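You operate a simulated robot arm through the tools that you are given. There is no shell and no other tool. Be economical: measure what you need, move in short steps, check, and stop when the job is done.

You are at the controls of a simulated robot arm. One attempt, no reset.

TASK
Swap the clamped long bar for the short one and clamp that.
Fine: long bar on the grey mat; stop at SHORT; disc back to TIGHT. Set down upright: short bar. Where these are worked on the way, their far stop is far enough and under half their travel is too little: wooden disc.
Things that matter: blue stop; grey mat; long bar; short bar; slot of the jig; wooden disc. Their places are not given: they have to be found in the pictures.

Only the result counts: the job must be done as asked and must still hold three seconds after the hand-in. Knocking over, shifting, dropping, spilling or breaking anything else fails it.

THE ROBOT
A 7-joint arm with a two-finger parallel gripper, fixed in place. Base frame: the origin is at the foot of the arm, x ahead of it, y to its left, z up; the work surface is at about z = 0. Units: m, degrees, N and s.
With the tool pointing down near the work surface it reaches from about 0.22 to 0.58 m from the base axis. Its first joint turns from -66.0 to 66.0 degrees. Payload 2.5 kg.
The TCP is the grasp point between the finger pads, 0.023 m short of the fingertips. In the tool frame z runs along the fingers and y along their closing line. Largest opening 0.094 m; finger width 0.038, thickness 0.01; the body of the gripper, 0.054 by 0.096 m, starts 0.039 m behind the TCP.
Orientation is told as [roll, pitch, yaw] about the base's x, y, z axes, in that order, counted from this pose: with the fingers straight down and closing along the base's y, the tool's x points along the base's -x, its y along +y and its z along -z.

THE INTERFACE
- The arm moves only by the tool drive_tool. Its arguments are lists of equal length, an entry for each row: "offset": the shift along the tool's x, y, z in m, a list of three; "angular": the turn, a rotation vector about the tool's x, y, z in degrees, a list of three; "fingers": the opening, from 0 (shut) to 1 (fully open). In form: {"offset": [[x, y, z], ...], "angular": [[wx, wy, wz], ...], "fingers": [fingers, ...]}. A call has 1 to 8 rows; each row is the pose to reach, as a shift and turn from the pose commanded when the call began, along the tool's axes at that moment. A row lasts 0.2 s, in which the tool goes at most 0.05 m and 8.6 degrees; a call with a longer step from one row to the next is refused whole, and so is a gripper value outside its range. Where a pose cannot be reached the arm comes as near as it can. A force on the tool above 70 N (or 10 N above the force at the start of the call, whichever is more), or a blocked arm, ends the call early, and 0.2 s more pass. The fingers move at their own pace (about 0.108 m/s each) and stop on an object; they squeeze with about 33 N. The grip force told is the motor's: it shows also when the fingers shut on nothing. Time passes only in rows, and 0.2 s behind the last, so rows that repeat a pose let the fingers close. The reply holds the time, the measured pose of the TCP, the force on the tool along the base axes, the opening and the grip force, in the units named above and with some noise, with the torque about the TCP (base axes, N m) and any sound that the robot's microphone picked up.
- Cameras (640 x 400 px; columns grow to the right, rows downward): "scene" is fixed at [0.1286, -0.4101, 0.5525]; the picture's right is [0.75, -0.66, 0.00], its down [-0.31, -0.35, -0.88] and it looks along [0.58, 0.66, -0.47] (base axes); focal length 326 px, centre (320, 200). "wrist" rides on the gripper at [0.086, 0.016, -0.074] in the tool frame; the picture's right is [-0.18, 0.98, 0.00], its down [-0.58, -0.11, -0.81] and it looks along [-0.79, -0.15, 0.59] (tool axes); focal length 243 px, centre (320, 200).
- camera(camera): a new picture of that camera. It takes no simulated time.
- measure_at(camera, pixels): for up to 12 pixels [column, row] of the newest picture of that camera ("zoom" is the newest enlarged one), the place [x, y, z] in the base frame of the surface seen there, good to about 0.003 m. It takes no simulated time.
- close_up(camera, box): a new picture of the part [left, top, right, bottom] of that camera's present view, enlarged. It takes no simulated time.
- finish_job(): hands the job in; it is judged then, once.

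Go step by step. Measure first, check grasps and placings, and put right what went wrong. The budget is 80 turns and 38 pictures, counting those below and the enlarged ones. Unless the task says otherwise, let go and move clear before handing in, and close with one line.

The tools are called after ">>>" by a JSON object that holds its "method" and its "body". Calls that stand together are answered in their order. drive_tool: Moves the arm, as the interface text tells. Its arguments: {"type":"object","properties":{"offset":{"type":"array","items":{"type":"array","items":{"type":"number"}}},"angular":{"type":"array","items":{"type":"array","items":{"type":"number"}}},"fingers":{"type":"array","items":{"type":"number"}}},"required":["offset","angular","fingers"]} The other tools are called the same way: camera (camera) takes a picture; measure_at (camera, pixels) gives the place of the surface under pixels of a picture; close_up (camera, box) takes an enlarged picture of a part of a camera's view; finish_job () hands the job in.

At the start:

```text
clock: 0.0
tool_pos: [0.3675, -0.011, 0.3432]
orientation: [0.1, 0.0, -0.1]
contact_force: [-0.5, 0.0, -0.5]
wrist_torque: [-0.02, -0.04, 0.01]
grip_width: 0.0939
grip_force: 0.1
```

scene: 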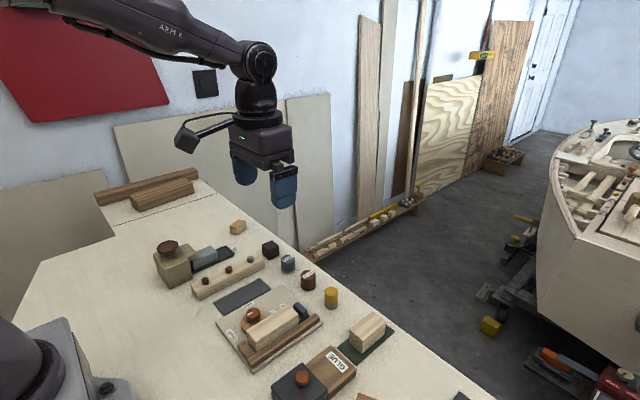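
wrist: 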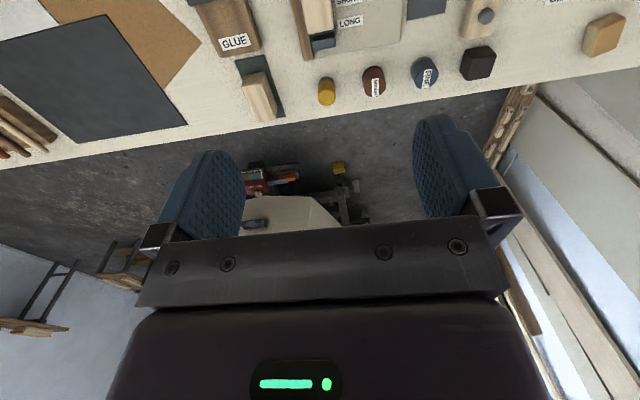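

The jig seems to sit around scene pixels (215-325, 285-375), with a bar in it, a dark blue stop at (300,312) and a wooden disc at (252,314). I'll enlarge this area.

>>> {"method": "close_up", "body": {"camera": "scene", "box": [200, 270, 340, 380]}}

>>> {"method": "close_up", "body": {"camera": "scene", "box": [140, 210, 420, 400]}}

```text
3.64 times, centred on (270, 325) of scene
```

zoom: 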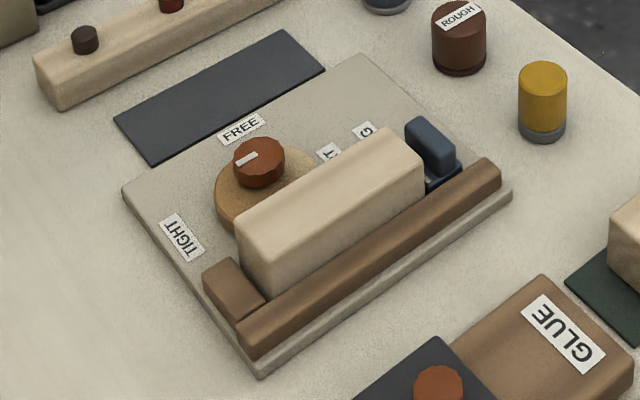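

```text
2.11 times, centred on (280, 305) of scene
```

zoom: 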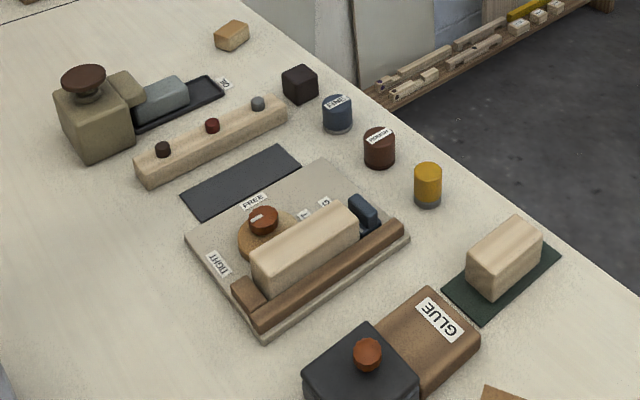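

The jig shows a cam disc with an orange knob, the long bar against the brown fence, and the blue stop at its far end. The short bar stands on the green mat, and the grey mat is beside the jig. I'll measure them in this zoom.

>>> {"method": "measure_at", "body": {"camera": "zoom", "pixels": [[257, 259], [345, 207], [358, 228], [275, 292], [262, 214], [245, 238], [364, 212], [181, 194], [215, 219], [300, 162], [271, 150], [215, 262]]}}

>>> {"method": "measure_at", "body": {"camera": "zoom", "pixels": [[468, 257], [514, 217], [541, 233], [494, 278], [494, 298], [445, 286], [560, 255], [300, 215], [323, 203], [253, 202], [330, 265], [268, 340]]}}

```text
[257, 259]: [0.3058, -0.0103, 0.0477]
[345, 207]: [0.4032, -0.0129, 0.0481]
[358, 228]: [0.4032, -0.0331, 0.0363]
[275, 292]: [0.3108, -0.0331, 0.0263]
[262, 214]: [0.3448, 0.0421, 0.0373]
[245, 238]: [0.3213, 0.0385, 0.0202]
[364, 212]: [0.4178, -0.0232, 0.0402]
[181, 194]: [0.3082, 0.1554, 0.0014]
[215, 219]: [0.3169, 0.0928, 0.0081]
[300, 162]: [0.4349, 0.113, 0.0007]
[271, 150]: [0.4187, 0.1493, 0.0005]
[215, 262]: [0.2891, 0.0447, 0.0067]
```

```text
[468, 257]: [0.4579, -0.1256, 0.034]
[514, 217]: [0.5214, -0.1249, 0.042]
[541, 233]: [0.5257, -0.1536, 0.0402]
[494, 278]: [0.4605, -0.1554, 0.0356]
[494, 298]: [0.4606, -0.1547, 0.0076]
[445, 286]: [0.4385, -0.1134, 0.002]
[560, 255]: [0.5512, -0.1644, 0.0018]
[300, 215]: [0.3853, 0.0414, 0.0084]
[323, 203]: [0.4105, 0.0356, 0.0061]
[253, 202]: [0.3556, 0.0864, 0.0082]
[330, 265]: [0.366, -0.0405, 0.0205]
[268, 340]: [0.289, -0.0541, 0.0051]
```

Everything is aligned with the base x axis. I'll move back and tilt to get a top view of the jig from the wrist camera.

>>> {"method": "drive_tool", "body": {"offset": [[0.03, 0, 0], [0.06, 0, 0], [0.08, 0, 0], [0.08, 0, 0]], "angular": [[0, 8, 0], [0, 16, 0], [0, 24, 0], [0, 30, 0]], "fingers": [1, 1, 1, 1]}}

>>> {"method": "camera", "body": {"camera": "wrist"}}

```text
clock: 1.0
tool_pos: [0.288, -0.0113, 0.3436]
orientation: [0.0, 30.1, 0.0]
contact_force: [-0.7, 0.8, 0.3]
wrist_torque: [-0.01, -0.01, -0.02]
grip_width: 0.0939
grip_force: 0.1
```

```text
33 pictures are left
```

wrist: 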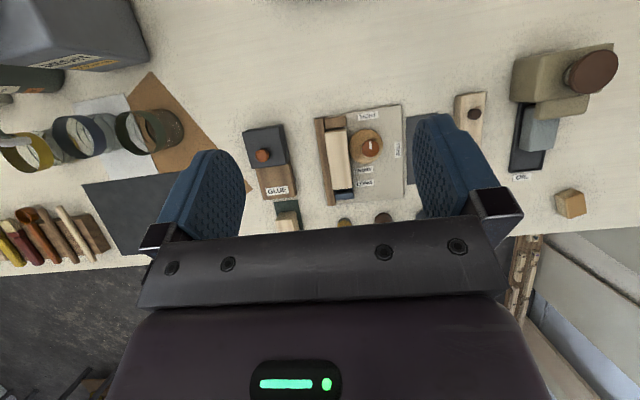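

Now the jig is seen from above at (315-405, 105-205). I'll enlarge it, and the dark sheet on the left too.

>>> {"method": "close_up", "body": {"camera": "wrist", "box": [300, 90, 440, 210]}}

>>> {"method": "measure_at", "body": {"camera": "wrist", "pixels": [[120, 200], [90, 188], [150, 240], [408, 118], [410, 180], [425, 118]]}}

```text
3.33 times, centred on (370, 150) of wrist
```

zoom: 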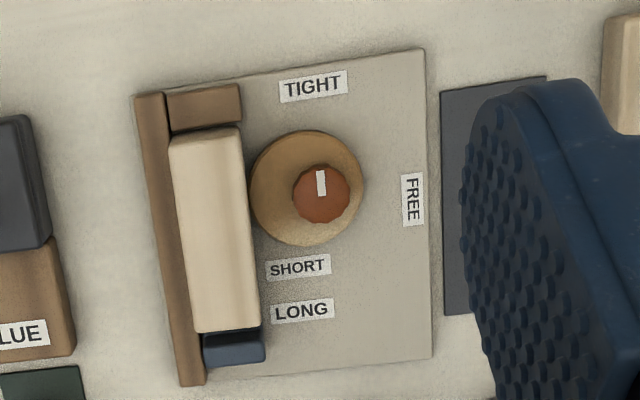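

```text
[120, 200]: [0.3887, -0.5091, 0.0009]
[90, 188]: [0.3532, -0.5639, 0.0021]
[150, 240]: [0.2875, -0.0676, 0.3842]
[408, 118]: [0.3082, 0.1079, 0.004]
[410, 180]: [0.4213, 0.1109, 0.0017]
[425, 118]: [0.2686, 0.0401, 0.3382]
```

This view is clear: the knob's white pointer is at TIGHT (-x) and FREE lies toward +y, so the disc turns clockwise seen from above. I'll measure details.

>>> {"method": "measure_at", "body": {"camera": "zoom", "pixels": [[321, 203], [294, 195], [349, 195], [321, 165], [321, 222], [306, 133], [306, 243], [250, 185], [362, 185], [298, 265], [302, 310], [233, 350]]}}

>>> {"method": "measure_at", "body": {"camera": "zoom", "pixels": [[205, 130], [195, 325], [255, 325], [175, 145], [237, 135], [205, 105], [160, 240], [205, 355], [262, 355], [235, 337], [314, 85], [411, 200]]}}

```text
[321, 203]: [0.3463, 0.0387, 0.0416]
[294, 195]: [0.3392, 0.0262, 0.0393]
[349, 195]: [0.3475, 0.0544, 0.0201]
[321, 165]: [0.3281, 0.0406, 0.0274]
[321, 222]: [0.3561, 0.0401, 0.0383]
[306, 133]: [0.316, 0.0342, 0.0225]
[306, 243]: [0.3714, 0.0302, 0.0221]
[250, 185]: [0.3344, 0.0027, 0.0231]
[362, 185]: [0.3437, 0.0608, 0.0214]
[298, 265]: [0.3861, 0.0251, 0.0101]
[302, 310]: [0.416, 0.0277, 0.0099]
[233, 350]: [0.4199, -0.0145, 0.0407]
```

```text
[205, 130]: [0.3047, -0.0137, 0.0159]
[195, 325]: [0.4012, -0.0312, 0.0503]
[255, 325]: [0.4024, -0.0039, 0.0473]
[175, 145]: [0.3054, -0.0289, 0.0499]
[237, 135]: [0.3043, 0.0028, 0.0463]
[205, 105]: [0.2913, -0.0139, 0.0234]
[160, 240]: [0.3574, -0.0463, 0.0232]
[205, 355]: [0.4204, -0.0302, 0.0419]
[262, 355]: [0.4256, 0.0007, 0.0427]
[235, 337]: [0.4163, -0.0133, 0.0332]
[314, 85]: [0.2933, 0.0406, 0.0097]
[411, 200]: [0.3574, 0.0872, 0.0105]
```

Measured: knob centre about (0.344, 0.040), top at z 0.041, disc top at 0.022. The bar spans x 0.303-0.403, y -0.032 to 0.001, top 0.049. I'll straighten the tool first.

>>> {"method": "drive_tool", "body": {"offset": [[0, 0, 0], [0, 0, 0], [0, 0, 0], [0, 0, 0]], "angular": [[0, -8, 0], [0, -16, 0], [0, -24, 0], [0, -30, 0]], "fingers": [0.4, 0.4, 0.4, 0.4]}}

```text
clock: 2.0
tool_pos: [0.2878, -0.0112, 0.3426]
orientation: [0.0, -0.1, 0.0]
contact_force: [-1.1, 0.2, -0.2]
wrist_torque: [0.01, -0.01, 0.01]
grip_width: 0.0377
grip_force: 0.1
```

The tool is upright again. I'll go above the knob with yaw +45°, to about z 0.12.

>>> {"method": "drive_tool", "body": {"offset": [[-0.01, 0.01, 0.035], [-0.02, 0.02, 0.07], [-0.03, 0.03, 0.105], [-0.04, 0.04, 0.14], [-0.05, 0.045, 0.18], [-0.056, 0.051, 0.222], [-0.056, 0.051, 0.222]], "angular": [[0, 0, -8], [0, 0, -16], [0, 0, -24], [0, 0, -32], [0, 0, -40], [0, 0, -45], [0, 0, -45]], "fingers": [0.4, 0.4, 0.4, 0.4, 0.4, 0.4, 0.4]}}

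>>> {"method": "close_up", "body": {"camera": "scene", "box": [180, 210, 340, 380]}}

```text
clock: 3.6
tool_pos: [0.3452, 0.0397, 0.1188]
orientation: [0.1, -0.1, 45.1]
contact_force: [0.5, -0.2, -1.0]
wrist_torque: [-0.01, 0.0, 0.01]
grip_width: 0.0378
grip_force: 0.1
```

```text
2.35 times, centred on (260, 295) of scene
```

zoom: 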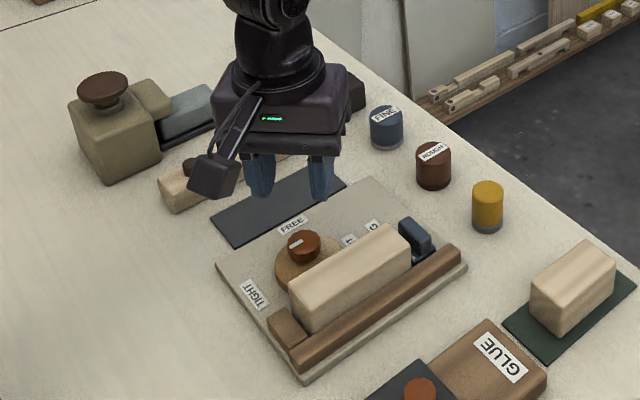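

The fingers are over the knob and clear. I'll descend to TCP z 0.049 and close.

>>> {"method": "drive_tool", "body": {"offset": [[0, 0, 0.03], [0, 0, 0.055], [0, 0, 0.069], [0, 0, 0.069], [0, 0, 0.069], [0, 0, 0.069]], "angular": [[0, 0, 0], [0, 0, 0], [0, 0, 0], [0, 0, 0], [0, 0, 0], [0, 0, 0]], "fingers": [0.4, 0.4, 0.4, 0.4, 0, 0]}}

>>> {"method": "close_up", "body": {"camera": "scene", "box": [180, 210, 340, 380]}}

```text
clock: 5.0
tool_pos: [0.3479, 0.0395, 0.05]
orientation: [-0.4, 0.0, 44.8]
contact_force: [21.9, -13.9, -22.2]
wrist_torque: [-0.13, 0.04, 0.08]
grip_width: 0.0275
grip_force: 44.8
```

```text
2.35 times, centred on (260, 295) of scene
```

zoom: 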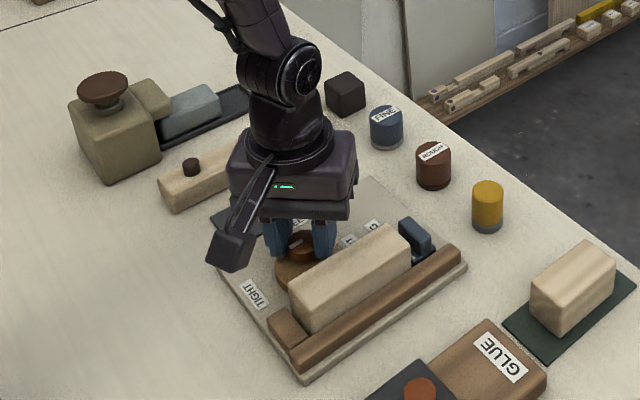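

The knob is held (27.5 mm), with a side load from a grip that was about 3-4 mm off centre. I'll shift to relieve that before turning.

>>> {"method": "drive_tool", "body": {"offset": [[-0.0014, -0.0042, 0], [-0.0014, -0.0042, 0]], "angular": [[0, 0, 0], [0, 0, 0]], "fingers": [0, 0]}}

```text
clock: 5.6
tool_pos: [0.3461, 0.0393, 0.0504]
orientation: [0.2, 0.3, 45.1]
contact_force: [-8.7, -9.6, 9.0]
wrist_torque: [0.31, -0.83, 0.05]
grip_width: 0.0273
grip_force: 44.9
```

The side load is lower now. I'll turn clockwise seen from above (+tool z) toward FREE, in steps.

>>> {"method": "drive_tool", "body": {"offset": [[0, 0, 0], [0, 0, 0], [0, 0, 0], [0, 0, 0], [0, 0, 0]], "angular": [[0, 0, 6], [0, 0, 12], [0, 0, 18], [0, 0, 24], [0, 0, 30]], "fingers": [0, 0, 0, 0, 0]}}

>>> {"method": "close_up", "body": {"camera": "wrist", "box": [200, 0, 520, 200]}}

```text
clock: 6.8
tool_pos: [0.3481, 0.0375, 0.0507]
orientation: [-0.1, 0.2, 14.9]
contact_force: [-6.1, -6.4, -11.3]
wrist_torque: [0.09, 0.96, 0.0]
grip_width: 0.0273
grip_force: 45.4
```

```text
2.00 times, centred on (360, 100) of wrist
```

zoom: 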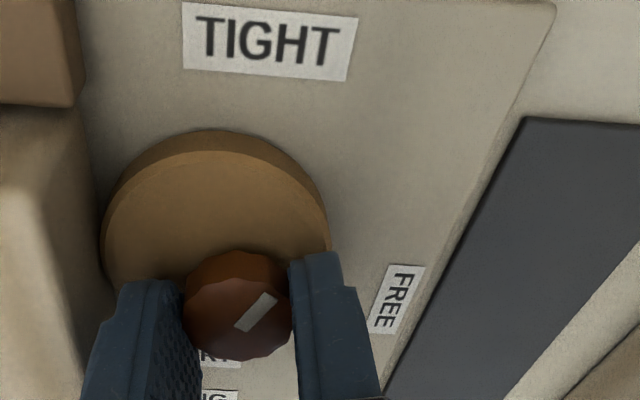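

The knob turns with the grip, and its pointer is heading toward FREE. I'll continue another 50°.

>>> {"method": "drive_tool", "body": {"offset": [[0, 0, 0], [0, 0, 0], [0, 0, 0], [0, 0, 0], [0, 0, 0], [0, 0, 0], [0, 0, 0]], "angular": [[0, 0, 7], [0, 0, 14], [0, 0, 21], [0, 0, 28], [0, 0, 35], [0, 0, 42], [0, 0, 50]], "fingers": [0, 0, 0, 0, 0, 0, 0]}}

>>> {"method": "close_up", "body": {"camera": "wrist", "box": [200, 0, 520, 200]}}

```text
clock: 8.4
tool_pos: [0.3465, 0.0376, 0.0507]
orientation: [-0.4, 0.1, -35.3]
contact_force: [-9.1, -25.4, -23.9]
wrist_torque: [0.21, 0.34, 0.09]
grip_width: 0.0274
grip_force: 45.0
```

```text
2.00 times, centred on (360, 100) of wrist
```

zoom: 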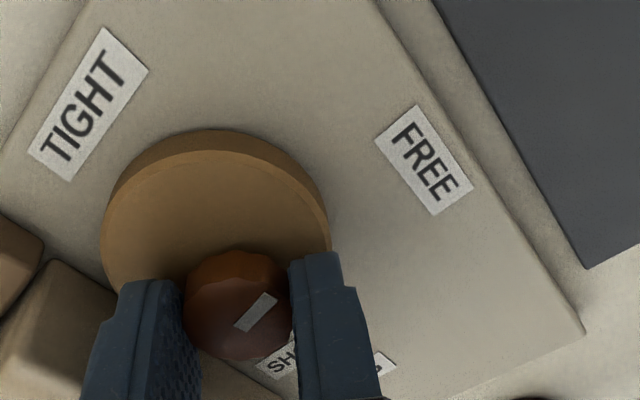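

The pointer is now nearly at FREE. I'll continue to the stop.

>>> {"method": "drive_tool", "body": {"offset": [[0, 0, 0], [0, 0, 0], [0, 0, 0], [0, 0, 0], [0, 0, 0]], "angular": [[0, 0, 4], [0, 0, 8], [0, 0, 12], [0, 0, 16], [0, 0, 20]], "fingers": [0, 0, 0, 0, 0]}}

>>> {"method": "close_up", "body": {"camera": "wrist", "box": [200, 0, 520, 200]}}

```text
clock: 9.6
tool_pos: [0.3458, 0.0364, 0.0508]
orientation: [-0.3, 0.0, -55.3]
contact_force: [-15.8, -27.4, -9.0]
wrist_torque: [-0.34, -0.24, 0.08]
grip_width: 0.0275
grip_force: 45.0
```

```text
2.00 times, centred on (360, 100) of wrist
```

zoom: 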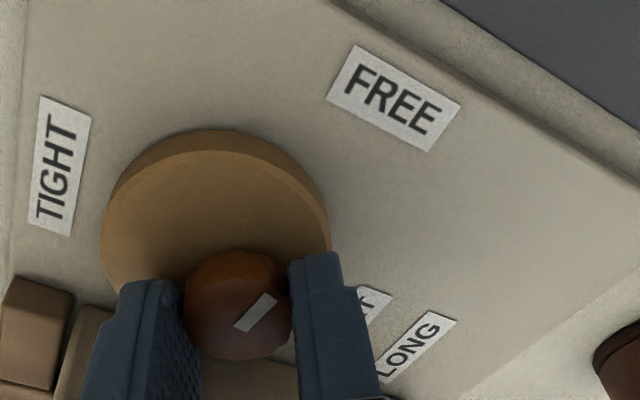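

The disc has turned 100° and the pointer is on FREE. I'll open, rise and turn back to yaw 0.

>>> {"method": "drive_tool", "body": {"offset": [[0, 0, 0], [0, 0, 0], [0, 0, -0.03], [0, 0, -0.07], [0, 0, -0.11], [0, 0, -0.11]], "angular": [[0, 0, 0], [0, 0, 0], [0, 0, 0], [0, 0, 0], [0, 0, 0], [0, 0, 0]], "fingers": [0.4, 0.4, 0.4, 0.4, 0.4, 0.4]}}

>>> {"method": "drive_tool", "body": {"offset": [[0, 0, 0], [0, 0, 0], [0, 0, 0], [0, 0, 0], [0, 0, 0], [0, 0, 0], [0, 0, 0]], "angular": [[0, 0, -8], [0, 0, -16], [0, 0, -24], [0, 0, -32], [0, 0, -40], [0, 0, -48], [0, 0, -55.3]], "fingers": [0.5, 0.5, 0.5, 0.5, 0.5, 0.5, 0.5]}}

>>> {"method": "close_up", "body": {"camera": "scene", "box": [180, 270, 340, 380]}}

```text
clock: 11.0
tool_pos: [0.3461, 0.0385, 0.1615]
orientation: [0.0, 0.0, -55.0]
contact_force: [-0.3, -0.7, 0.3]
wrist_torque: [0.01, 0.0, 0.0]
grip_width: 0.0378
grip_force: 0.1
```

```text
clock: 12.6
tool_pos: [0.3471, 0.0373, 0.1617]
orientation: [0.0, -0.1, 0.5]
contact_force: [0.5, -0.8, 0.1]
wrist_torque: [0.01, 0.0, -0.01]
grip_width: 0.047
grip_force: 0.1
```

```text
3.64 times, centred on (260, 325) of scene
```

zoom: 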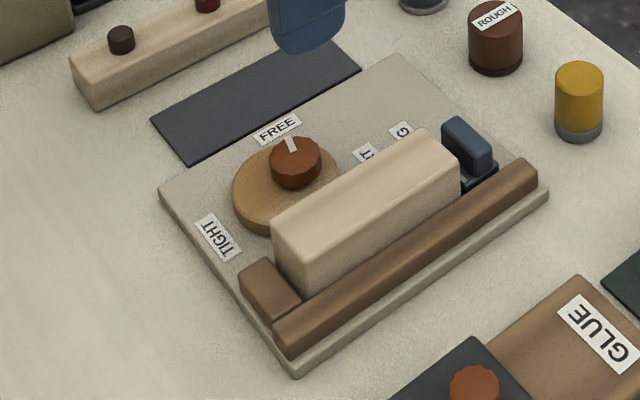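

The disc now sits at FREE and away from the bar. I'll measure the bar's position before gripping.

>>> {"method": "measure_at", "body": {"camera": "zoom", "pixels": [[276, 224], [300, 242], [428, 133], [456, 152], [350, 200], [330, 190], [380, 200], [400, 225], [450, 122], [488, 162], [490, 150], [462, 140]]}}

```text
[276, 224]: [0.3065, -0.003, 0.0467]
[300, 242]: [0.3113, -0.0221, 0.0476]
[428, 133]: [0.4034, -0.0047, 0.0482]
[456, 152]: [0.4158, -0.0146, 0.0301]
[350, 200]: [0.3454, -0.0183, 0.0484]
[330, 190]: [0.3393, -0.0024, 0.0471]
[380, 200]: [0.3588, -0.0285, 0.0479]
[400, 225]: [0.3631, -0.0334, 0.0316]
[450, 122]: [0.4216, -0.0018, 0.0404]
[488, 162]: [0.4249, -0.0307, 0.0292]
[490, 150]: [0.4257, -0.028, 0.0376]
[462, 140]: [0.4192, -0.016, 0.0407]
```

The bar centre is about (0.353, -0.016). I'll move over it, descend to TCP z 0.050 and grip.

>>> {"method": "drive_tool", "body": {"offset": [[-0.004, -0.03, 0.0], [-0.006, -0.053, 0.03], [-0.006, -0.053, 0.07], [-0.006, -0.053, 0.1], [-0.006, -0.053, 0.1115], [-0.006, -0.053, 0.1115], [-0.006, -0.053, 0.1115], [-0.006, -0.053, 0.1115]], "angular": [[0, 0, 0.4], [0, 0, 0.4], [0, 0, 0.4], [0, 0, 0.4], [0, 0, 0.4], [0, 0, 0.4], [0, 0, 0.4], [0, 0, 0.4]], "fingers": [0.5, 0.5, 0.5, 0.5, 0.5, 0.5, 0, 0]}}

>>> {"method": "close_up", "body": {"camera": "scene", "box": [180, 210, 360, 380]}}

```text
clock: 14.4
tool_pos: [0.3557, -0.0158, 0.05]
orientation: [0.0, 0.0, -0.1]
contact_force: [-0.2, 0.7, 0.5]
wrist_torque: [0.0, 0.01, 0.03]
grip_width: 0.0355
grip_force: 32.8
```

```text
2.35 times, centred on (270, 295) of scene
```

zoom: 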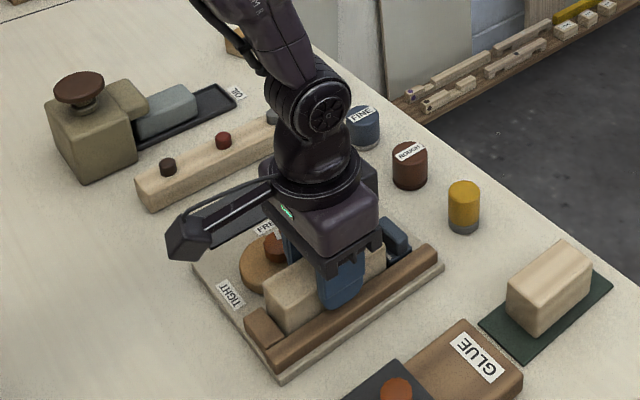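

The bar is gripped (35.5 mm wide, no side force). I'll lift it straight up.

>>> {"method": "drive_tool", "body": {"offset": [[0, 0, -0.01], [0, 0, -0.03], [0, 0, -0.06], [0, 0, -0.09], [0, 0, -0.1]], "angular": [[0, 0, 0], [0, 0, 0], [0, 0, 0], [0, 0, 0], [0, 0, 0]], "fingers": [0, 0, 0, 0, 0]}}

>>> {"method": "close_up", "body": {"camera": "scene", "box": [180, 210, 360, 380]}}

```text
clock: 15.6
tool_pos: [0.3553, -0.014, 0.1508]
orientation: [0.1, -0.1, -0.2]
contact_force: [-0.3, -0.6, -0.6]
wrist_torque: [0.0, -0.01, 0.02]
grip_width: 0.0353
grip_force: 32.9
```

```text
2.35 times, centred on (270, 295) of scene
```

zoom: 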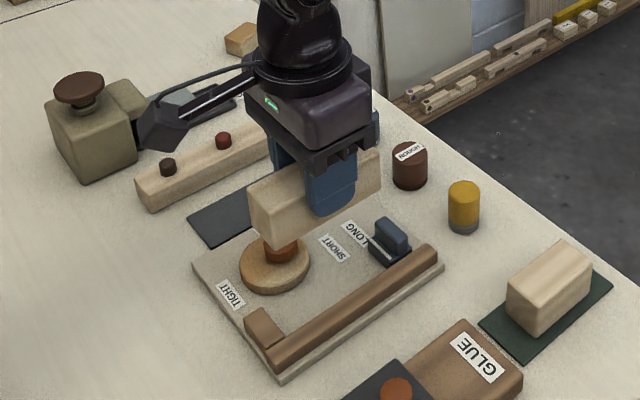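

The bar is up. I'll measure the grey mat's corners and the blue stop.

>>> {"method": "measure_at", "body": {"camera": "zoom", "pixels": [[191, 213], [212, 244], [248, 225], [220, 222], [205, 205], [388, 228], [380, 222], [405, 240], [385, 262], [405, 255], [375, 250], [250, 320]]}}

>>> {"method": "measure_at", "body": {"camera": "zoom", "pixels": [[190, 223], [250, 250], [288, 322], [262, 310], [280, 330], [430, 250], [350, 232], [333, 248], [375, 265], [345, 285], [300, 310], [285, 235]]}}

```text
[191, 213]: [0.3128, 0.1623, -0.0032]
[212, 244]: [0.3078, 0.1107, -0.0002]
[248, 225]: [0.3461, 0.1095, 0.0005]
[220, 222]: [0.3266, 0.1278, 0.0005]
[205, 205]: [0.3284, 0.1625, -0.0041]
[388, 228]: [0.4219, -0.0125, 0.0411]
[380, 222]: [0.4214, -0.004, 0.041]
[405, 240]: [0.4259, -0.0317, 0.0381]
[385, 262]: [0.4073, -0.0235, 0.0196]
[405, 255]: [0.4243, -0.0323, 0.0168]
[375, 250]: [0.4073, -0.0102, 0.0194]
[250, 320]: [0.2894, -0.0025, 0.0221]
```

```text
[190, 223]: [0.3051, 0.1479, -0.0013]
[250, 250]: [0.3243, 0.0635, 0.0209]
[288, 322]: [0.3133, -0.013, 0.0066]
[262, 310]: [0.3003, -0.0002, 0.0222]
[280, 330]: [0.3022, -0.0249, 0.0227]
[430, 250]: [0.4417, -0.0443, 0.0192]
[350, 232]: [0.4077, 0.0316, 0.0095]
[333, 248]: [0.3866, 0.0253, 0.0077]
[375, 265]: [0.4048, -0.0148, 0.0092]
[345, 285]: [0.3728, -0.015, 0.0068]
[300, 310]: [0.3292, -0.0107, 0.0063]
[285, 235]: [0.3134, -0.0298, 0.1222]
```

The mat spans about x 0.305-0.43, y 0.109-0.158. I'll carry the bar to (0.369, 0.133) and lower to just above the mat.

>>> {"method": "drive_tool", "body": {"offset": [[-0.004, 0.04, 0], [-0.008, 0.08, 0], [-0.012, 0.12, 0], [-0.014, 0.148, 0], [-0.014, 0.148, 0.03], [-0.014, 0.148, 0.065], [-0.014, 0.148, 0.085], [-0.014, 0.148, 0.085]], "angular": [[0, 0, 0], [0, 0, 0], [0, 0, 0], [0, 0, 0], [0, 0, 0], [0, 0, 0], [0, 0, 0], [0, 0, 0]], "fingers": [0, 0, 0, 0, 0, 0, 0, 0]}}

>>> {"method": "close_up", "body": {"camera": "scene", "box": [150, 210, 330, 360]}}

```text
clock: 17.4
tool_pos: [0.3688, 0.1335, 0.0627]
orientation: [0.0, 0.0, -0.2]
contact_force: [0.0, 0.3, -1.2]
wrist_torque: [0.0, -0.01, -0.03]
grip_width: 0.0357
grip_force: 33.2
```

```text
2.67 times, centred on (240, 285) of scene
```

zoom: 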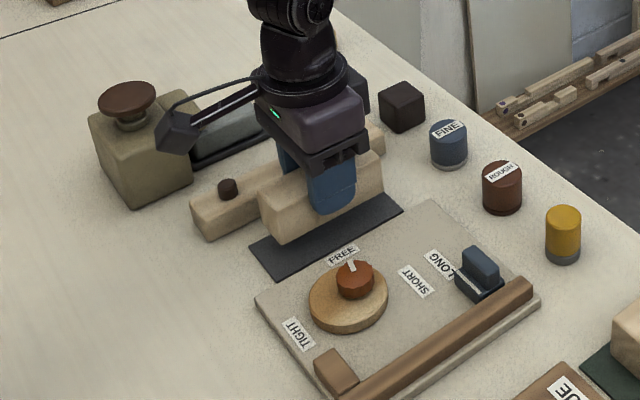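

The bar hovers over the mat. I'll lower the last 18 mm.

>>> {"method": "drive_tool", "body": {"offset": [[0, 0, 0.01], [0, 0, 0.016], [0, 0, 0.018], [0, 0, 0.019]], "angular": [[0, 0, 0], [0, 0, 0], [0, 0, 0], [0, 0, 0]], "fingers": [0, 0, 0, 0]}}

>>> {"method": "close_up", "body": {"camera": "scene", "box": [150, 210, 330, 360]}}

```text
clock: 18.4
tool_pos: [0.3693, 0.1341, 0.0447]
orientation: [0.0, 0.0, -0.2]
contact_force: [0.4, -0.5, -0.8]
wrist_torque: [-0.02, -0.02, -0.02]
grip_width: 0.0356
grip_force: 33.1
```

```text
2.67 times, centred on (240, 285) of scene
```

zoom: 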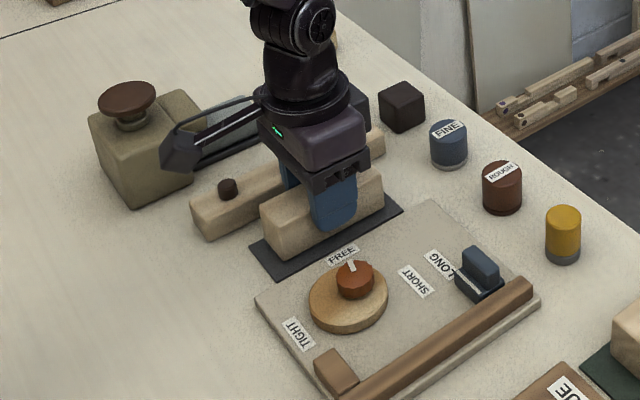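

Almost down, with no contact force yet. I'll lower up to 3 mm more and watch for contact.

>>> {"method": "drive_tool", "body": {"offset": [[0, 0, 0.001], [0, 0, 0.002], [0, 0, 0.003]], "angular": [[0, 0, 0], [0, 0, 0], [0, 0, 0]], "fingers": [0, 0, 0]}}

```text
clock: 19.2
tool_pos: [0.369, 0.1327, 0.0433]
orientation: [0.0, 0.1, -0.2]
contact_force: [-5.9, -2.1, 9.4]
wrist_torque: [-0.08, -0.28, -0.1]
grip_width: 0.0352
grip_force: 33.7
```

Contact at 9 N means the bar is on the mat. I'll release and rise.

>>> {"method": "drive_tool", "body": {"offset": [[0, 0, 0], [0, 0, 0], [0, 0, -0.02], [0, 0, -0.06], [0, 0, -0.1], [0, 0, -0.12]], "angular": [[0, 0, 0], [0, 0, 0], [0, 0, 0], [0, 0, 0], [0, 0, 0], [0, 0, 0]], "fingers": [0.5, 0.5, 0.5, 0.5, 0.5, 0.5]}}

>>> {"method": "close_up", "body": {"camera": "scene", "box": [180, 240, 340, 360]}}

```text
clock: 20.6
tool_pos: [0.3687, 0.1333, 0.1641]
orientation: [0.1, 0.1, -0.1]
contact_force: [-1.0, 0.1, 0.7]
wrist_torque: [0.03, -0.03, 0.01]
grip_width: 0.047
grip_force: 0.1
```

```text
3.33 times, centred on (260, 300) of scene
```

zoom: 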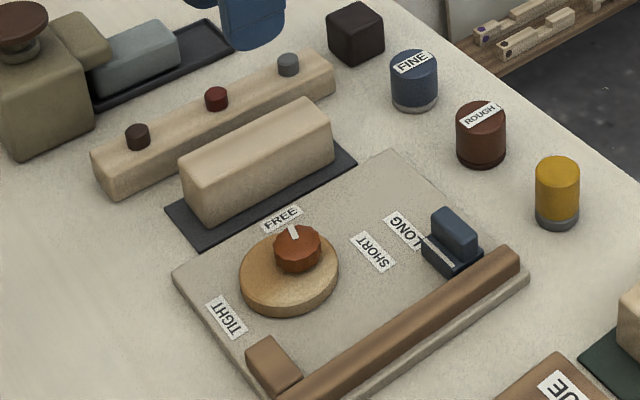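

The long bar stands on the mat. The blue stop has a white index line lined up with LONG, so I'll measure the line and both labels.

>>> {"method": "measure_at", "body": {"camera": "zoom", "pixels": [[373, 252], [406, 231], [428, 241], [437, 252], [450, 265], [455, 232], [432, 215], [478, 245], [425, 255], [455, 275], [480, 262], [440, 225]]}}

>>> {"method": "close_up", "body": {"camera": "scene", "box": [260, 280, 320, 320]}}

```text
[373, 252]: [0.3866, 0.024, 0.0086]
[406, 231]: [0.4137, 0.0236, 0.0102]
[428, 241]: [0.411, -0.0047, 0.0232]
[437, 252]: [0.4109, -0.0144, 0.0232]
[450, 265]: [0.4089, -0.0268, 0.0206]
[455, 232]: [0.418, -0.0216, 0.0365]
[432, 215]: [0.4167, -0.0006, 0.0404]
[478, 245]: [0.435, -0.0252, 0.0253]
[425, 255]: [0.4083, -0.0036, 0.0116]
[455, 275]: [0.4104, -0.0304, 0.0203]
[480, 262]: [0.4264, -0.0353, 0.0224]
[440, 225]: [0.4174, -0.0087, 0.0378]
```

```text
10.00 times, centred on (290, 300) of scene
```

zoom: 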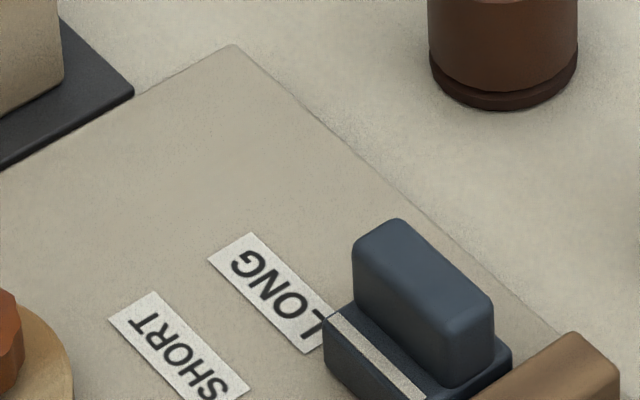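

The stop's line is at x 0.411, and the labels are about 0.030 apart in x. I'll grip the fin (centre about 0.422, -0.0155) across y.

>>> {"method": "drive_tool", "body": {"offset": [[-0.015, -0.04, 0], [-0.03, -0.08, 0], [-0.045, -0.12, 0.01], [-0.053, -0.1485, 0.04], [-0.053, -0.1485, 0.08], [-0.053, -0.1485, 0.105], [-0.053, -0.1485, 0.115], [-0.053, -0.1485, 0.115]], "angular": [[0, 0, 0], [0, 0, 0], [0, 0, 0], [0, 0, 0], [0, 0, 0], [0, 0, 0], [0, 0, 0], [0, 0, 0]], "fingers": [0.5, 0.5, 0.5, 0.5, 0.5, 0.5, 0.5, 0.5]}}

>>> {"method": "close_up", "body": {"camera": "scene", "box": [200, 240, 360, 360]}}

```text
clock: 22.4
tool_pos: [0.4218, -0.016, 0.0481]
orientation: [0.0, 0.0, -0.1]
contact_force: [0.2, -0.3, 0.1]
wrist_torque: [0.01, 0.05, -0.01]
grip_width: 0.0468
grip_force: 0.1
```

```text
3.33 times, centred on (280, 300) of scene
```

zoom: 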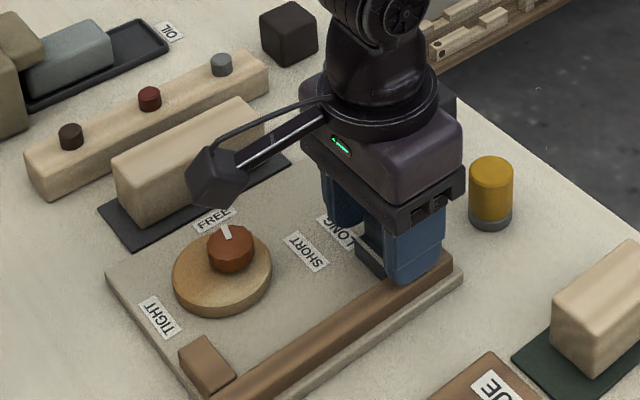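

The fingers straddle the fin without contact. I'll close.

>>> {"method": "drive_tool", "body": {"offset": [[0, 0, 0], [0, 0, 0]], "angular": [[0, 0, 0], [0, 0, 0]], "fingers": [0, 0]}}

```text
clock: 23.0
tool_pos: [0.4221, -0.0158, 0.0472]
orientation: [0.0, 0.1, 0.0]
contact_force: [1.0, -0.7, -5.0]
wrist_torque: [-0.02, -0.14, 0.05]
grip_width: 0.0338
grip_force: 45.1
```

The fin is held (33.8 mm) with little side load. I'll slide it 0.030 m in -x.

>>> {"method": "drive_tool", "body": {"offset": [[0.006, 0, 0], [0.013, 0, 0], [0.02, 0, 0], [0.026, 0, 0], [0.03, 0, 0], [0.03, 0, 0]], "angular": [[0, 0, 0], [0, 0, 0], [0, 0, 0], [0, 0, 0], [0, 0, 0], [0, 0, 0]], "fingers": [0, 0, 0, 0, 0, 0]}}

>>> {"method": "close_up", "body": {"camera": "scene", "box": [230, 270, 320, 350]}}

```text
clock: 24.4
tool_pos: [0.3927, -0.0154, 0.0484]
orientation: [0.0, 0.0, -0.2]
contact_force: [5.5, -2.6, -4.7]
wrist_torque: [-0.09, 1.13, 0.13]
grip_width: 0.0336
grip_force: 45.2
```

```text
5.00 times, centred on (275, 310) of scene
```

zoom: 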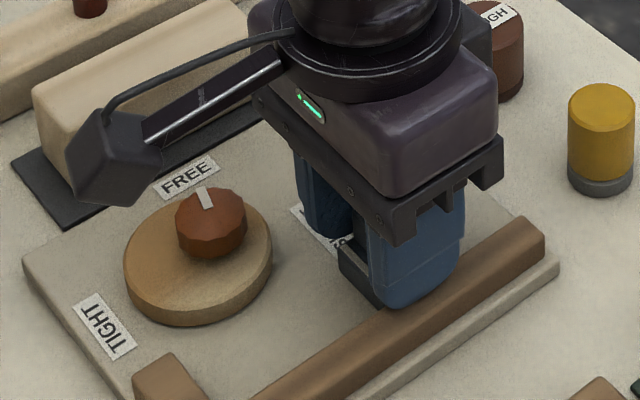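

The stop moved along by about 29 mm. I'll release, rise and check the line against SHORT.

>>> {"method": "drive_tool", "body": {"offset": [[0, 0, 0], [0, 0, 0], [0, 0, -0.02], [0, 0, -0.06], [0, 0, -0.1], [-0.03, -0.03, -0.12], [-0.06, -0.06, -0.12]], "angular": [[0, 0, 0], [0, 0, 0], [0, 0, 0], [0, 0, 0], [0, 0, 0], [0, 0, 0], [0, 0, 0]], "fingers": [0.5, 0.5, 0.5, 0.5, 0.5, 0.5, 0.5]}}

>>> {"method": "close_up", "body": {"camera": "scene", "box": [230, 270, 320, 350]}}

>>> {"method": "measure_at", "body": {"camera": "zoom", "pixels": [[340, 270], [300, 225]]}}

```text
clock: 26.0
tool_pos: [0.4511, -0.0755, 0.1665]
orientation: [0.0, 0.2, -0.1]
contact_force: [0.2, 0.6, 0.7]
wrist_torque: [0.01, -0.02, -0.02]
grip_width: 0.0472
grip_force: 0.0
```

```text
5.00 times, centred on (275, 310) of scene
```

zoom: 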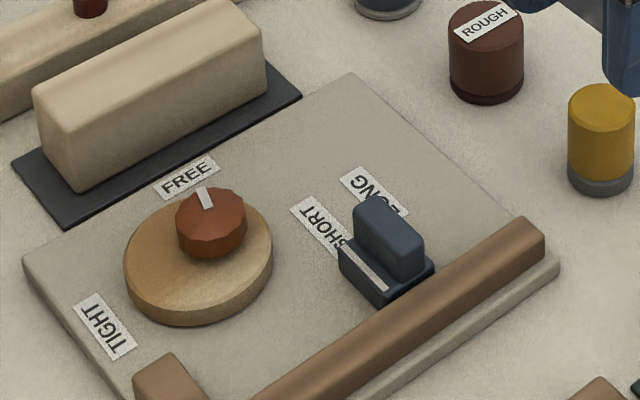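

```text
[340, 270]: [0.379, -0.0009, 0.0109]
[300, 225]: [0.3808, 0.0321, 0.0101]
```

>>> {"method": "measure_at", "body": {"camera": "zoom", "pixels": [[350, 254], [363, 267], [380, 284], [320, 227], [330, 238], [357, 185], [362, 285], [345, 275], [178, 378], [200, 360], [375, 225], [370, 205]]}}

>>> {"method": "close_up", "body": {"camera": "scene", "box": [310, 280, 410, 370]}}

>>> {"method": "measure_at", "body": {"camera": "zoom", "pixels": [[250, 260], [320, 200]]}}

```text
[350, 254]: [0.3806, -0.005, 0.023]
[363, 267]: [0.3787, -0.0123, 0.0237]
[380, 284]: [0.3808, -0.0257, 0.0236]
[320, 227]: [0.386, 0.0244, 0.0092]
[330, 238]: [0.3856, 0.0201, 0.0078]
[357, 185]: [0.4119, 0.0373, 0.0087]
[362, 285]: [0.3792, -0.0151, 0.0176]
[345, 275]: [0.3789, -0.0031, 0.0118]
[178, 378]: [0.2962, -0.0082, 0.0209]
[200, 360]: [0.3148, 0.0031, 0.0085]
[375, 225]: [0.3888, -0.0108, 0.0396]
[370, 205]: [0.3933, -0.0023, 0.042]
```

```text
4.44 times, centred on (360, 325) of scene
```

zoom: 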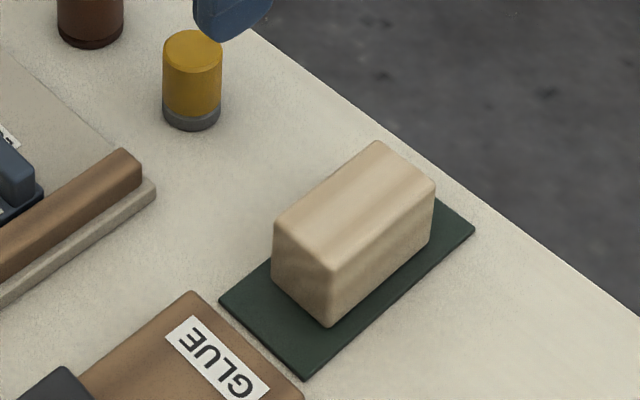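

```text
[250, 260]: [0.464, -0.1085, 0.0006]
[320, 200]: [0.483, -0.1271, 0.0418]
```

The line now relates to SHORT the way it did to LONG (moved about 29.5 mm, label spacing about 30 mm). Next I'll measure the short bar.

>>> {"method": "measure_at", "body": {"camera": "zoom", "pixels": [[276, 222], [329, 266], [375, 143], [433, 183], [330, 322], [275, 275], [433, 235], [353, 205], [330, 295], [290, 260], [225, 300], [305, 375]]}}

```text
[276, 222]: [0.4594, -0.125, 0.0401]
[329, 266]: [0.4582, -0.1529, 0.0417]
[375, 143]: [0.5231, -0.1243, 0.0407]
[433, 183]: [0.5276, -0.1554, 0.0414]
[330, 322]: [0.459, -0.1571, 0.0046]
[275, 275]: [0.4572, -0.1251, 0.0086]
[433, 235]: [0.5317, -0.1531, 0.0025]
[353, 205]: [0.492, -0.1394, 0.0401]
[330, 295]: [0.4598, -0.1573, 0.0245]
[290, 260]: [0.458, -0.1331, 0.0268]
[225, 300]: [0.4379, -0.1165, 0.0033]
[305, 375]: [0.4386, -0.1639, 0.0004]
```

The short bar is at x 0.457-0.528, y -0.157 to -0.122, top 0.042, so its centre is (0.4925, -0.140). I'll check how tall the GLUE block and dark block are before coming down, because the camera arm passes there.

>>> {"method": "measure_at", "body": {"camera": "scene", "pixels": [[335, 365], [300, 377], [290, 390], [301, 372]]}}

>>> {"method": "drive_tool", "body": {"offset": [[-0.02, -0.03, 0], [-0.041, -0.0645, 0], [-0.041, -0.0645, 0.03], [-0.041, -0.0645, 0.05], [-0.041, -0.0645, 0.05]], "angular": [[0, 0, 0], [0, 0, 0], [0, 0, 0], [0, 0, 0], [0, 0, 0]], "fingers": [0.55, 0.55, 0.55, 0.55, 0.55]}}

```text
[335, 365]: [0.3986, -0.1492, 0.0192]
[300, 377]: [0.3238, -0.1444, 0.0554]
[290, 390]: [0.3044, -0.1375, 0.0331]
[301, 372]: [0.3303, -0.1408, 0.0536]
```

```text
clock: 27.2
tool_pos: [0.4924, -0.1391, 0.1174]
orientation: [-0.1, 0.1, -0.1]
contact_force: [0.3, 0.1, 0.4]
wrist_torque: [0.01, -0.02, -0.02]
grip_width: 0.0518
grip_force: 0.1
```

The blocks are low (0.055 at most), so the path is clear. I'll descend to z 0.0445 and grip.

>>> {"method": "drive_tool", "body": {"offset": [[0, -0.0008, 0.03], [0, -0.0008, 0.06], [0, -0.0008, 0.073], [0, -0.0008, 0.073], [0, -0.0008, 0.073], [0, -0.0008, 0.073]], "angular": [[0, 0, 0], [0, 0, 0], [0, 0, 0], [0, 0, 0], [0, 0, 0], [0, 0, 0]], "fingers": [0.55, 0.55, 0.55, 0.55, 0, 0]}}

>>> {"method": "close_up", "body": {"camera": "scene", "box": [290, 260, 430, 380]}}

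```text
clock: 28.6
tool_pos: [0.4935, -0.1403, 0.0452]
orientation: [0.0, 0.0, -0.1]
contact_force: [0.5, -0.2, -0.4]
wrist_torque: [0.01, -0.02, 0.03]
grip_width: 0.0353
grip_force: 33.1
```

```text
3.33 times, centred on (360, 320) of scene
```

zoom: 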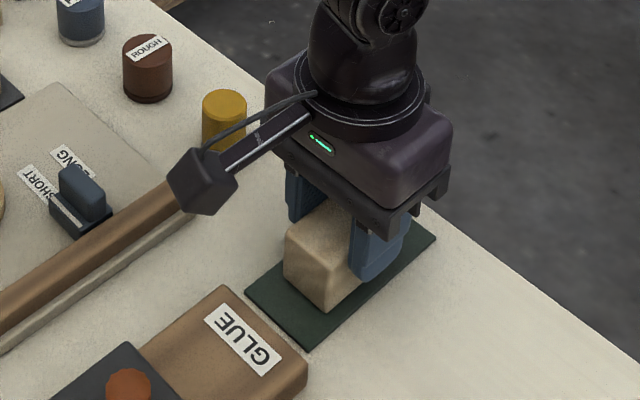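

The short bar is gripped (35.3 mm). I'll lift it and carry it above the slot, aiming for bar centre (0.3395, -0.0145).

>>> {"method": "drive_tool", "body": {"offset": [[0, 0, -0.03], [0, 0, -0.07], [0, 0, -0.1], [0.03, 0.025, -0.1], [0.06, 0.05, -0.1], [0.09, 0.075, -0.1], [0.12, 0.1, -0.1], [0.14, 0.115, -0.1]], "angular": [[0, 0, 0], [0, 0, 0], [0, 0, 0], [0, 0, 0], [0, 0, 0], [0, 0, 0], [0, 0, 0], [0, 0, 0]], "fingers": [0, 0, 0, 0, 0, 0, 0, 0]}}

>>> {"method": "drive_tool", "body": {"offset": [[0.013, 0.0108, 0], [0.013, 0.0108, 0.03], [0.013, 0.0108, 0.055], [0.013, 0.0108, 0.065], [0.013, 0.0108, 0.065]], "angular": [[0, 0, 0], [0, 0, 0], [0, 0, 0], [0, 0, 0], [0, 0, 0]], "fingers": [0, 0, 0, 0, 0]}}

>>> {"method": "close_up", "body": {"camera": "scene", "box": [200, 250, 340, 370]}}

```text
clock: 30.4
tool_pos: [0.3519, -0.0247, 0.1467]
orientation: [0.0, -0.1, 0.0]
contact_force: [0.1, 1.3, -0.1]
wrist_torque: [0.02, 0.01, 0.0]
grip_width: 0.035
grip_force: 33.1
```

```text
clock: 31.6
tool_pos: [0.3392, -0.0139, 0.0791]
orientation: [0.0, 0.1, -0.1]
contact_force: [0.6, -0.6, 0.9]
wrist_torque: [0.02, 0.0, -0.02]
grip_width: 0.0351
grip_force: 33.3
```

```text
3.33 times, centred on (270, 310) of scene
```

zoom: 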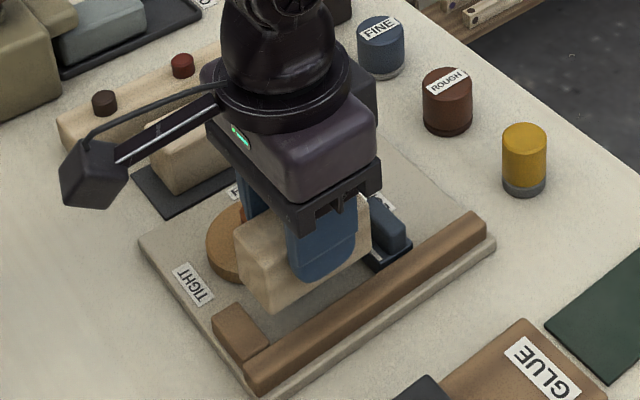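

The bar hovers above the slot. I'll measure its near end and the end block's face to check alignment.

>>> {"method": "measure_at", "body": {"camera": "zoom", "pixels": [[250, 270], [245, 250], [265, 290], [270, 345], [255, 325], [290, 290], [360, 245], [375, 265], [370, 205]]}}

```text
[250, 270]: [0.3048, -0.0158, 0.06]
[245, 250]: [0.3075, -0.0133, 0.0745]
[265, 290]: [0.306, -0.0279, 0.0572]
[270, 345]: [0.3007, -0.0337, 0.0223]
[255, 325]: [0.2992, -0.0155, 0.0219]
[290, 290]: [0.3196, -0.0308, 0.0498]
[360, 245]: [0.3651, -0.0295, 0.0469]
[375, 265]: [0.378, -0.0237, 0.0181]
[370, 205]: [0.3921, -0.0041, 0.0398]
```

The bar spans x 0.305-0.375, between the block (0.301) and the stop (0.378), with its -y face at -0.031. I'll lower it gently.

>>> {"method": "drive_tool", "body": {"offset": [[0, 0, 0.01], [0, 0, 0.018], [0, 0, 0.023], [0, 0, 0.025], [0, 0, 0.0265]], "angular": [[0, 0, 0], [0, 0, 0], [0, 0, 0], [0, 0, 0], [0, 0, 0]], "fingers": [0, 0, 0, 0, 0]}}

>>> {"method": "close_up", "body": {"camera": "scene", "box": [220, 280, 320, 365]}}

```text
clock: 32.8
tool_pos: [0.3402, -0.0148, 0.0547]
orientation: [0.0, 0.0, -0.2]
contact_force: [-0.4, 0.2, -0.8]
wrist_torque: [0.01, 0.0, -0.02]
grip_width: 0.0351
grip_force: 32.7
```

```text
4.71 times, centred on (270, 322) of scene
```

zoom: 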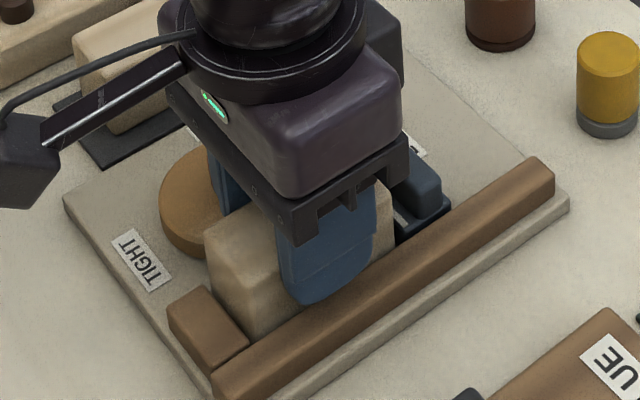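

The bar is going down between the fence and the disc without contact. I'll lower a few more mm until I feel the plate.

>>> {"method": "drive_tool", "body": {"offset": [[0, 0, 0.001], [0, 0, 0.002], [0, 0, 0.003], [0, 0, 0.004]], "angular": [[0, 0, 0], [0, 0, 0], [0, 0, 0], [0, 0, 0]], "fingers": [0, 0, 0, 0]}}

```text
clock: 33.8
tool_pos: [0.3408, -0.0141, 0.05]
orientation: [0.1, -0.1, -0.1]
contact_force: [-5.9, -0.7, 27.2]
wrist_torque: [-0.01, 0.13, 0.0]
grip_width: 0.0356
grip_force: 33.0
```

Seated at 27 N. I'll ease the pressure, nudge the bar about 2 mm toward the fence, then release and rise.

>>> {"method": "drive_tool", "body": {"offset": [[0, 0, -0.0015], [0, -0.001, -0.0015], [0, -0.002, -0.0015], [0, -0.002, -0.0015], [0, -0.002, -0.0015], [0, -0.002, -0.03], [0, -0.002, -0.07], [0, -0.002, -0.1]], "angular": [[0, 0, 0], [0, 0, 0], [0, 0, 0], [0, 0, 0], [0, 0, 0], [0, 0, 0], [0, 0, 0], [0, 0, 0]], "fingers": [0, 0, 0, 0.49, 0.49, 0.49, 0.49, 0.49]}}

>>> {"method": "close_up", "body": {"camera": "scene", "box": [220, 280, 320, 365]}}

```text
clock: 35.6
tool_pos: [0.3378, -0.0159, 0.1498]
orientation: [0.0, 0.0, -0.1]
contact_force: [-0.6, 0.5, 0.8]
wrist_torque: [0.02, -0.02, 0.02]
grip_width: 0.0461
grip_force: 0.1
```

```text
4.71 times, centred on (270, 322) of scene
```

zoom: 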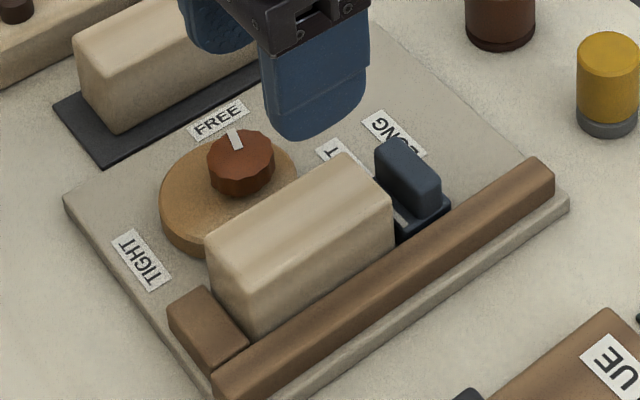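

The short bar sits upright in the slot between block and stop. Now I'll go above the knob at yaw -55° to turn it back.

>>> {"method": "drive_tool", "body": {"offset": [[-0.003, 0.02, 0], [-0.006, 0.04, 0], [-0.006, 0.054, 0], [-0.006, 0.054, 0], [-0.006, 0.054, 0], [-0.006, 0.054, 0], [-0.006, 0.054, 0], [-0.006, 0.054, 0]], "angular": [[0, 0, 8], [0, 0, 16], [0, 0, 24], [0, 0, 32], [0, 0, 40], [0, 0, 48], [0, 0, 55], [0, 0, 55]], "fingers": [0.4, 0.4, 0.4, 0.4, 0.4, 0.4, 0.4, 0.4]}}

```text
clock: 37.4
tool_pos: [0.3457, 0.0385, 0.1493]
orientation: [0.1, 0.0, -55.1]
contact_force: [-0.4, -0.6, 0.4]
wrist_torque: [0.0, 0.0, -0.03]
grip_width: 0.0373
grip_force: 0.0
```

In place over the knob. I'll descend to z 0.050 and close.

>>> {"method": "drive_tool", "body": {"offset": [[0, 0, 0.04], [0, 0, 0.075], [0, 0, 0.095], [0, 0, 0.099], [0, 0, 0.099], [0, 0, 0.099], [0, 0, 0.099]], "angular": [[0, 0, 0], [0, 0, 0], [0, 0, 0], [0, 0, 0], [0, 0, 0], [0, 0, 0], [0, 0, 0]], "fingers": [0.4, 0.4, 0.4, 0.4, 0.4, 0, 0]}}

```text
clock: 39.0
tool_pos: [0.3449, 0.0376, 0.0499]
orientation: [0.1, 0.0, -55.1]
contact_force: [7.5, 1.8, -14.0]
wrist_torque: [0.42, 0.18, 0.01]
grip_width: 0.0272
grip_force: 44.7
```

The knob is held (27.2 mm) with a small side load. I'll turn counter-clockwise toward TIGHT.

>>> {"method": "drive_tool", "body": {"offset": [[0, 0, 0], [0, 0, 0], [0, 0, 0], [0, 0, 0], [0, 0, 0], [0, 0, 0], [0, 0, 0], [0, 0, 0]], "angular": [[0, 0, -7], [0, 0, -14], [0, 0, -21], [0, 0, -28], [0, 0, -35], [0, 0, -42], [0, 0, -49], [0, 0, -56]], "fingers": [0, 0, 0, 0, 0, 0, 0, 0]}}

>>> {"method": "drive_tool", "body": {"offset": [[0, 0, 0], [0, 0, 0], [0, 0, 0], [0, 0, 0], [0, 0, 0], [0, 0, 0]], "angular": [[0, 0, -6], [0, 0, -12], [0, 0, -18], [0, 0, -24], [0, 0, -30], [0, 0, -36]], "fingers": [0, 0, 0, 0, 0, 0]}}

>>> {"method": "close_up", "body": {"camera": "wrist", "box": [200, 0, 520, 200]}}

```text
clock: 40.8
tool_pos: [0.3455, 0.0379, 0.0498]
orientation: [0.0, 0.1, 1.1]
contact_force: [-8.0, 5.9, 11.9]
wrist_torque: [-0.04, 1.28, -0.02]
grip_width: 0.0276
grip_force: 45.1
```

```text
clock: 42.2
tool_pos: [0.346, 0.0379, 0.0504]
orientation: [0.1, 0.0, 37.1]
contact_force: [-12.0, 10.3, 7.6]
wrist_torque: [-0.14, 0.17, -0.06]
grip_width: 0.0271
grip_force: 45.1
```

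```text
2.00 times, centred on (360, 100) of wrist
```

zoom: 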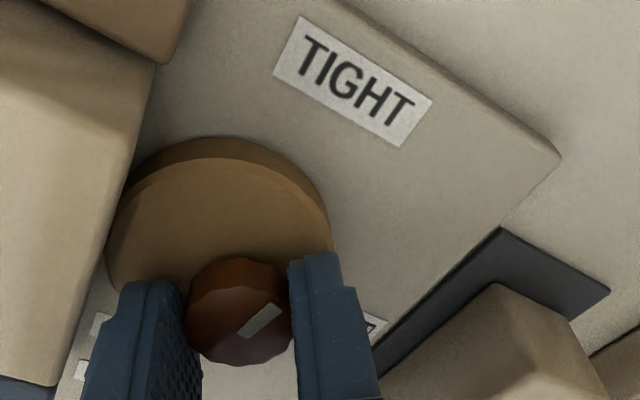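

The disc is almost against the bar. I'll turn the last 8-11° to TIGHT.

>>> {"method": "drive_tool", "body": {"offset": [[0, 0, 0], [0, 0, 0], [0, 0, 0], [0, 0, 0], [0, 0, 0]], "angular": [[0, 0, -3], [0, 0, -6], [0, 0, -8], [0, 0, -10], [0, 0, -10]], "fingers": [0, 0, 0, 0, 0]}}

>>> {"method": "close_up", "body": {"camera": "wrist", "box": [200, 0, 520, 200]}}

```text
clock: 43.4
tool_pos: [0.3454, 0.0377, 0.051]
orientation: [0.1, 0.1, 47.0]
contact_force: [-18.4, 15.5, 20.4]
wrist_torque: [-0.45, 0.9, 0.03]
grip_width: 0.0271
grip_force: 44.6
```

```text
2.00 times, centred on (360, 100) of wrist
```

zoom: 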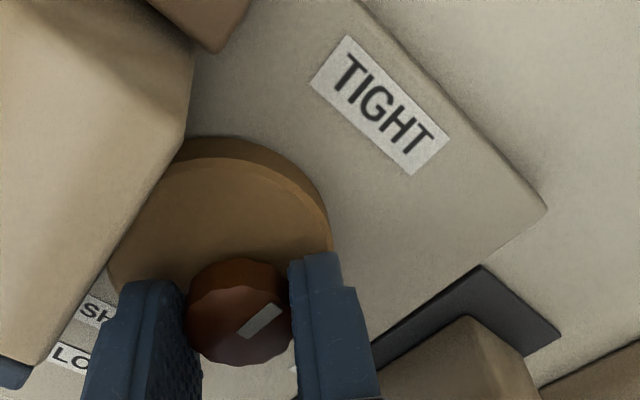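

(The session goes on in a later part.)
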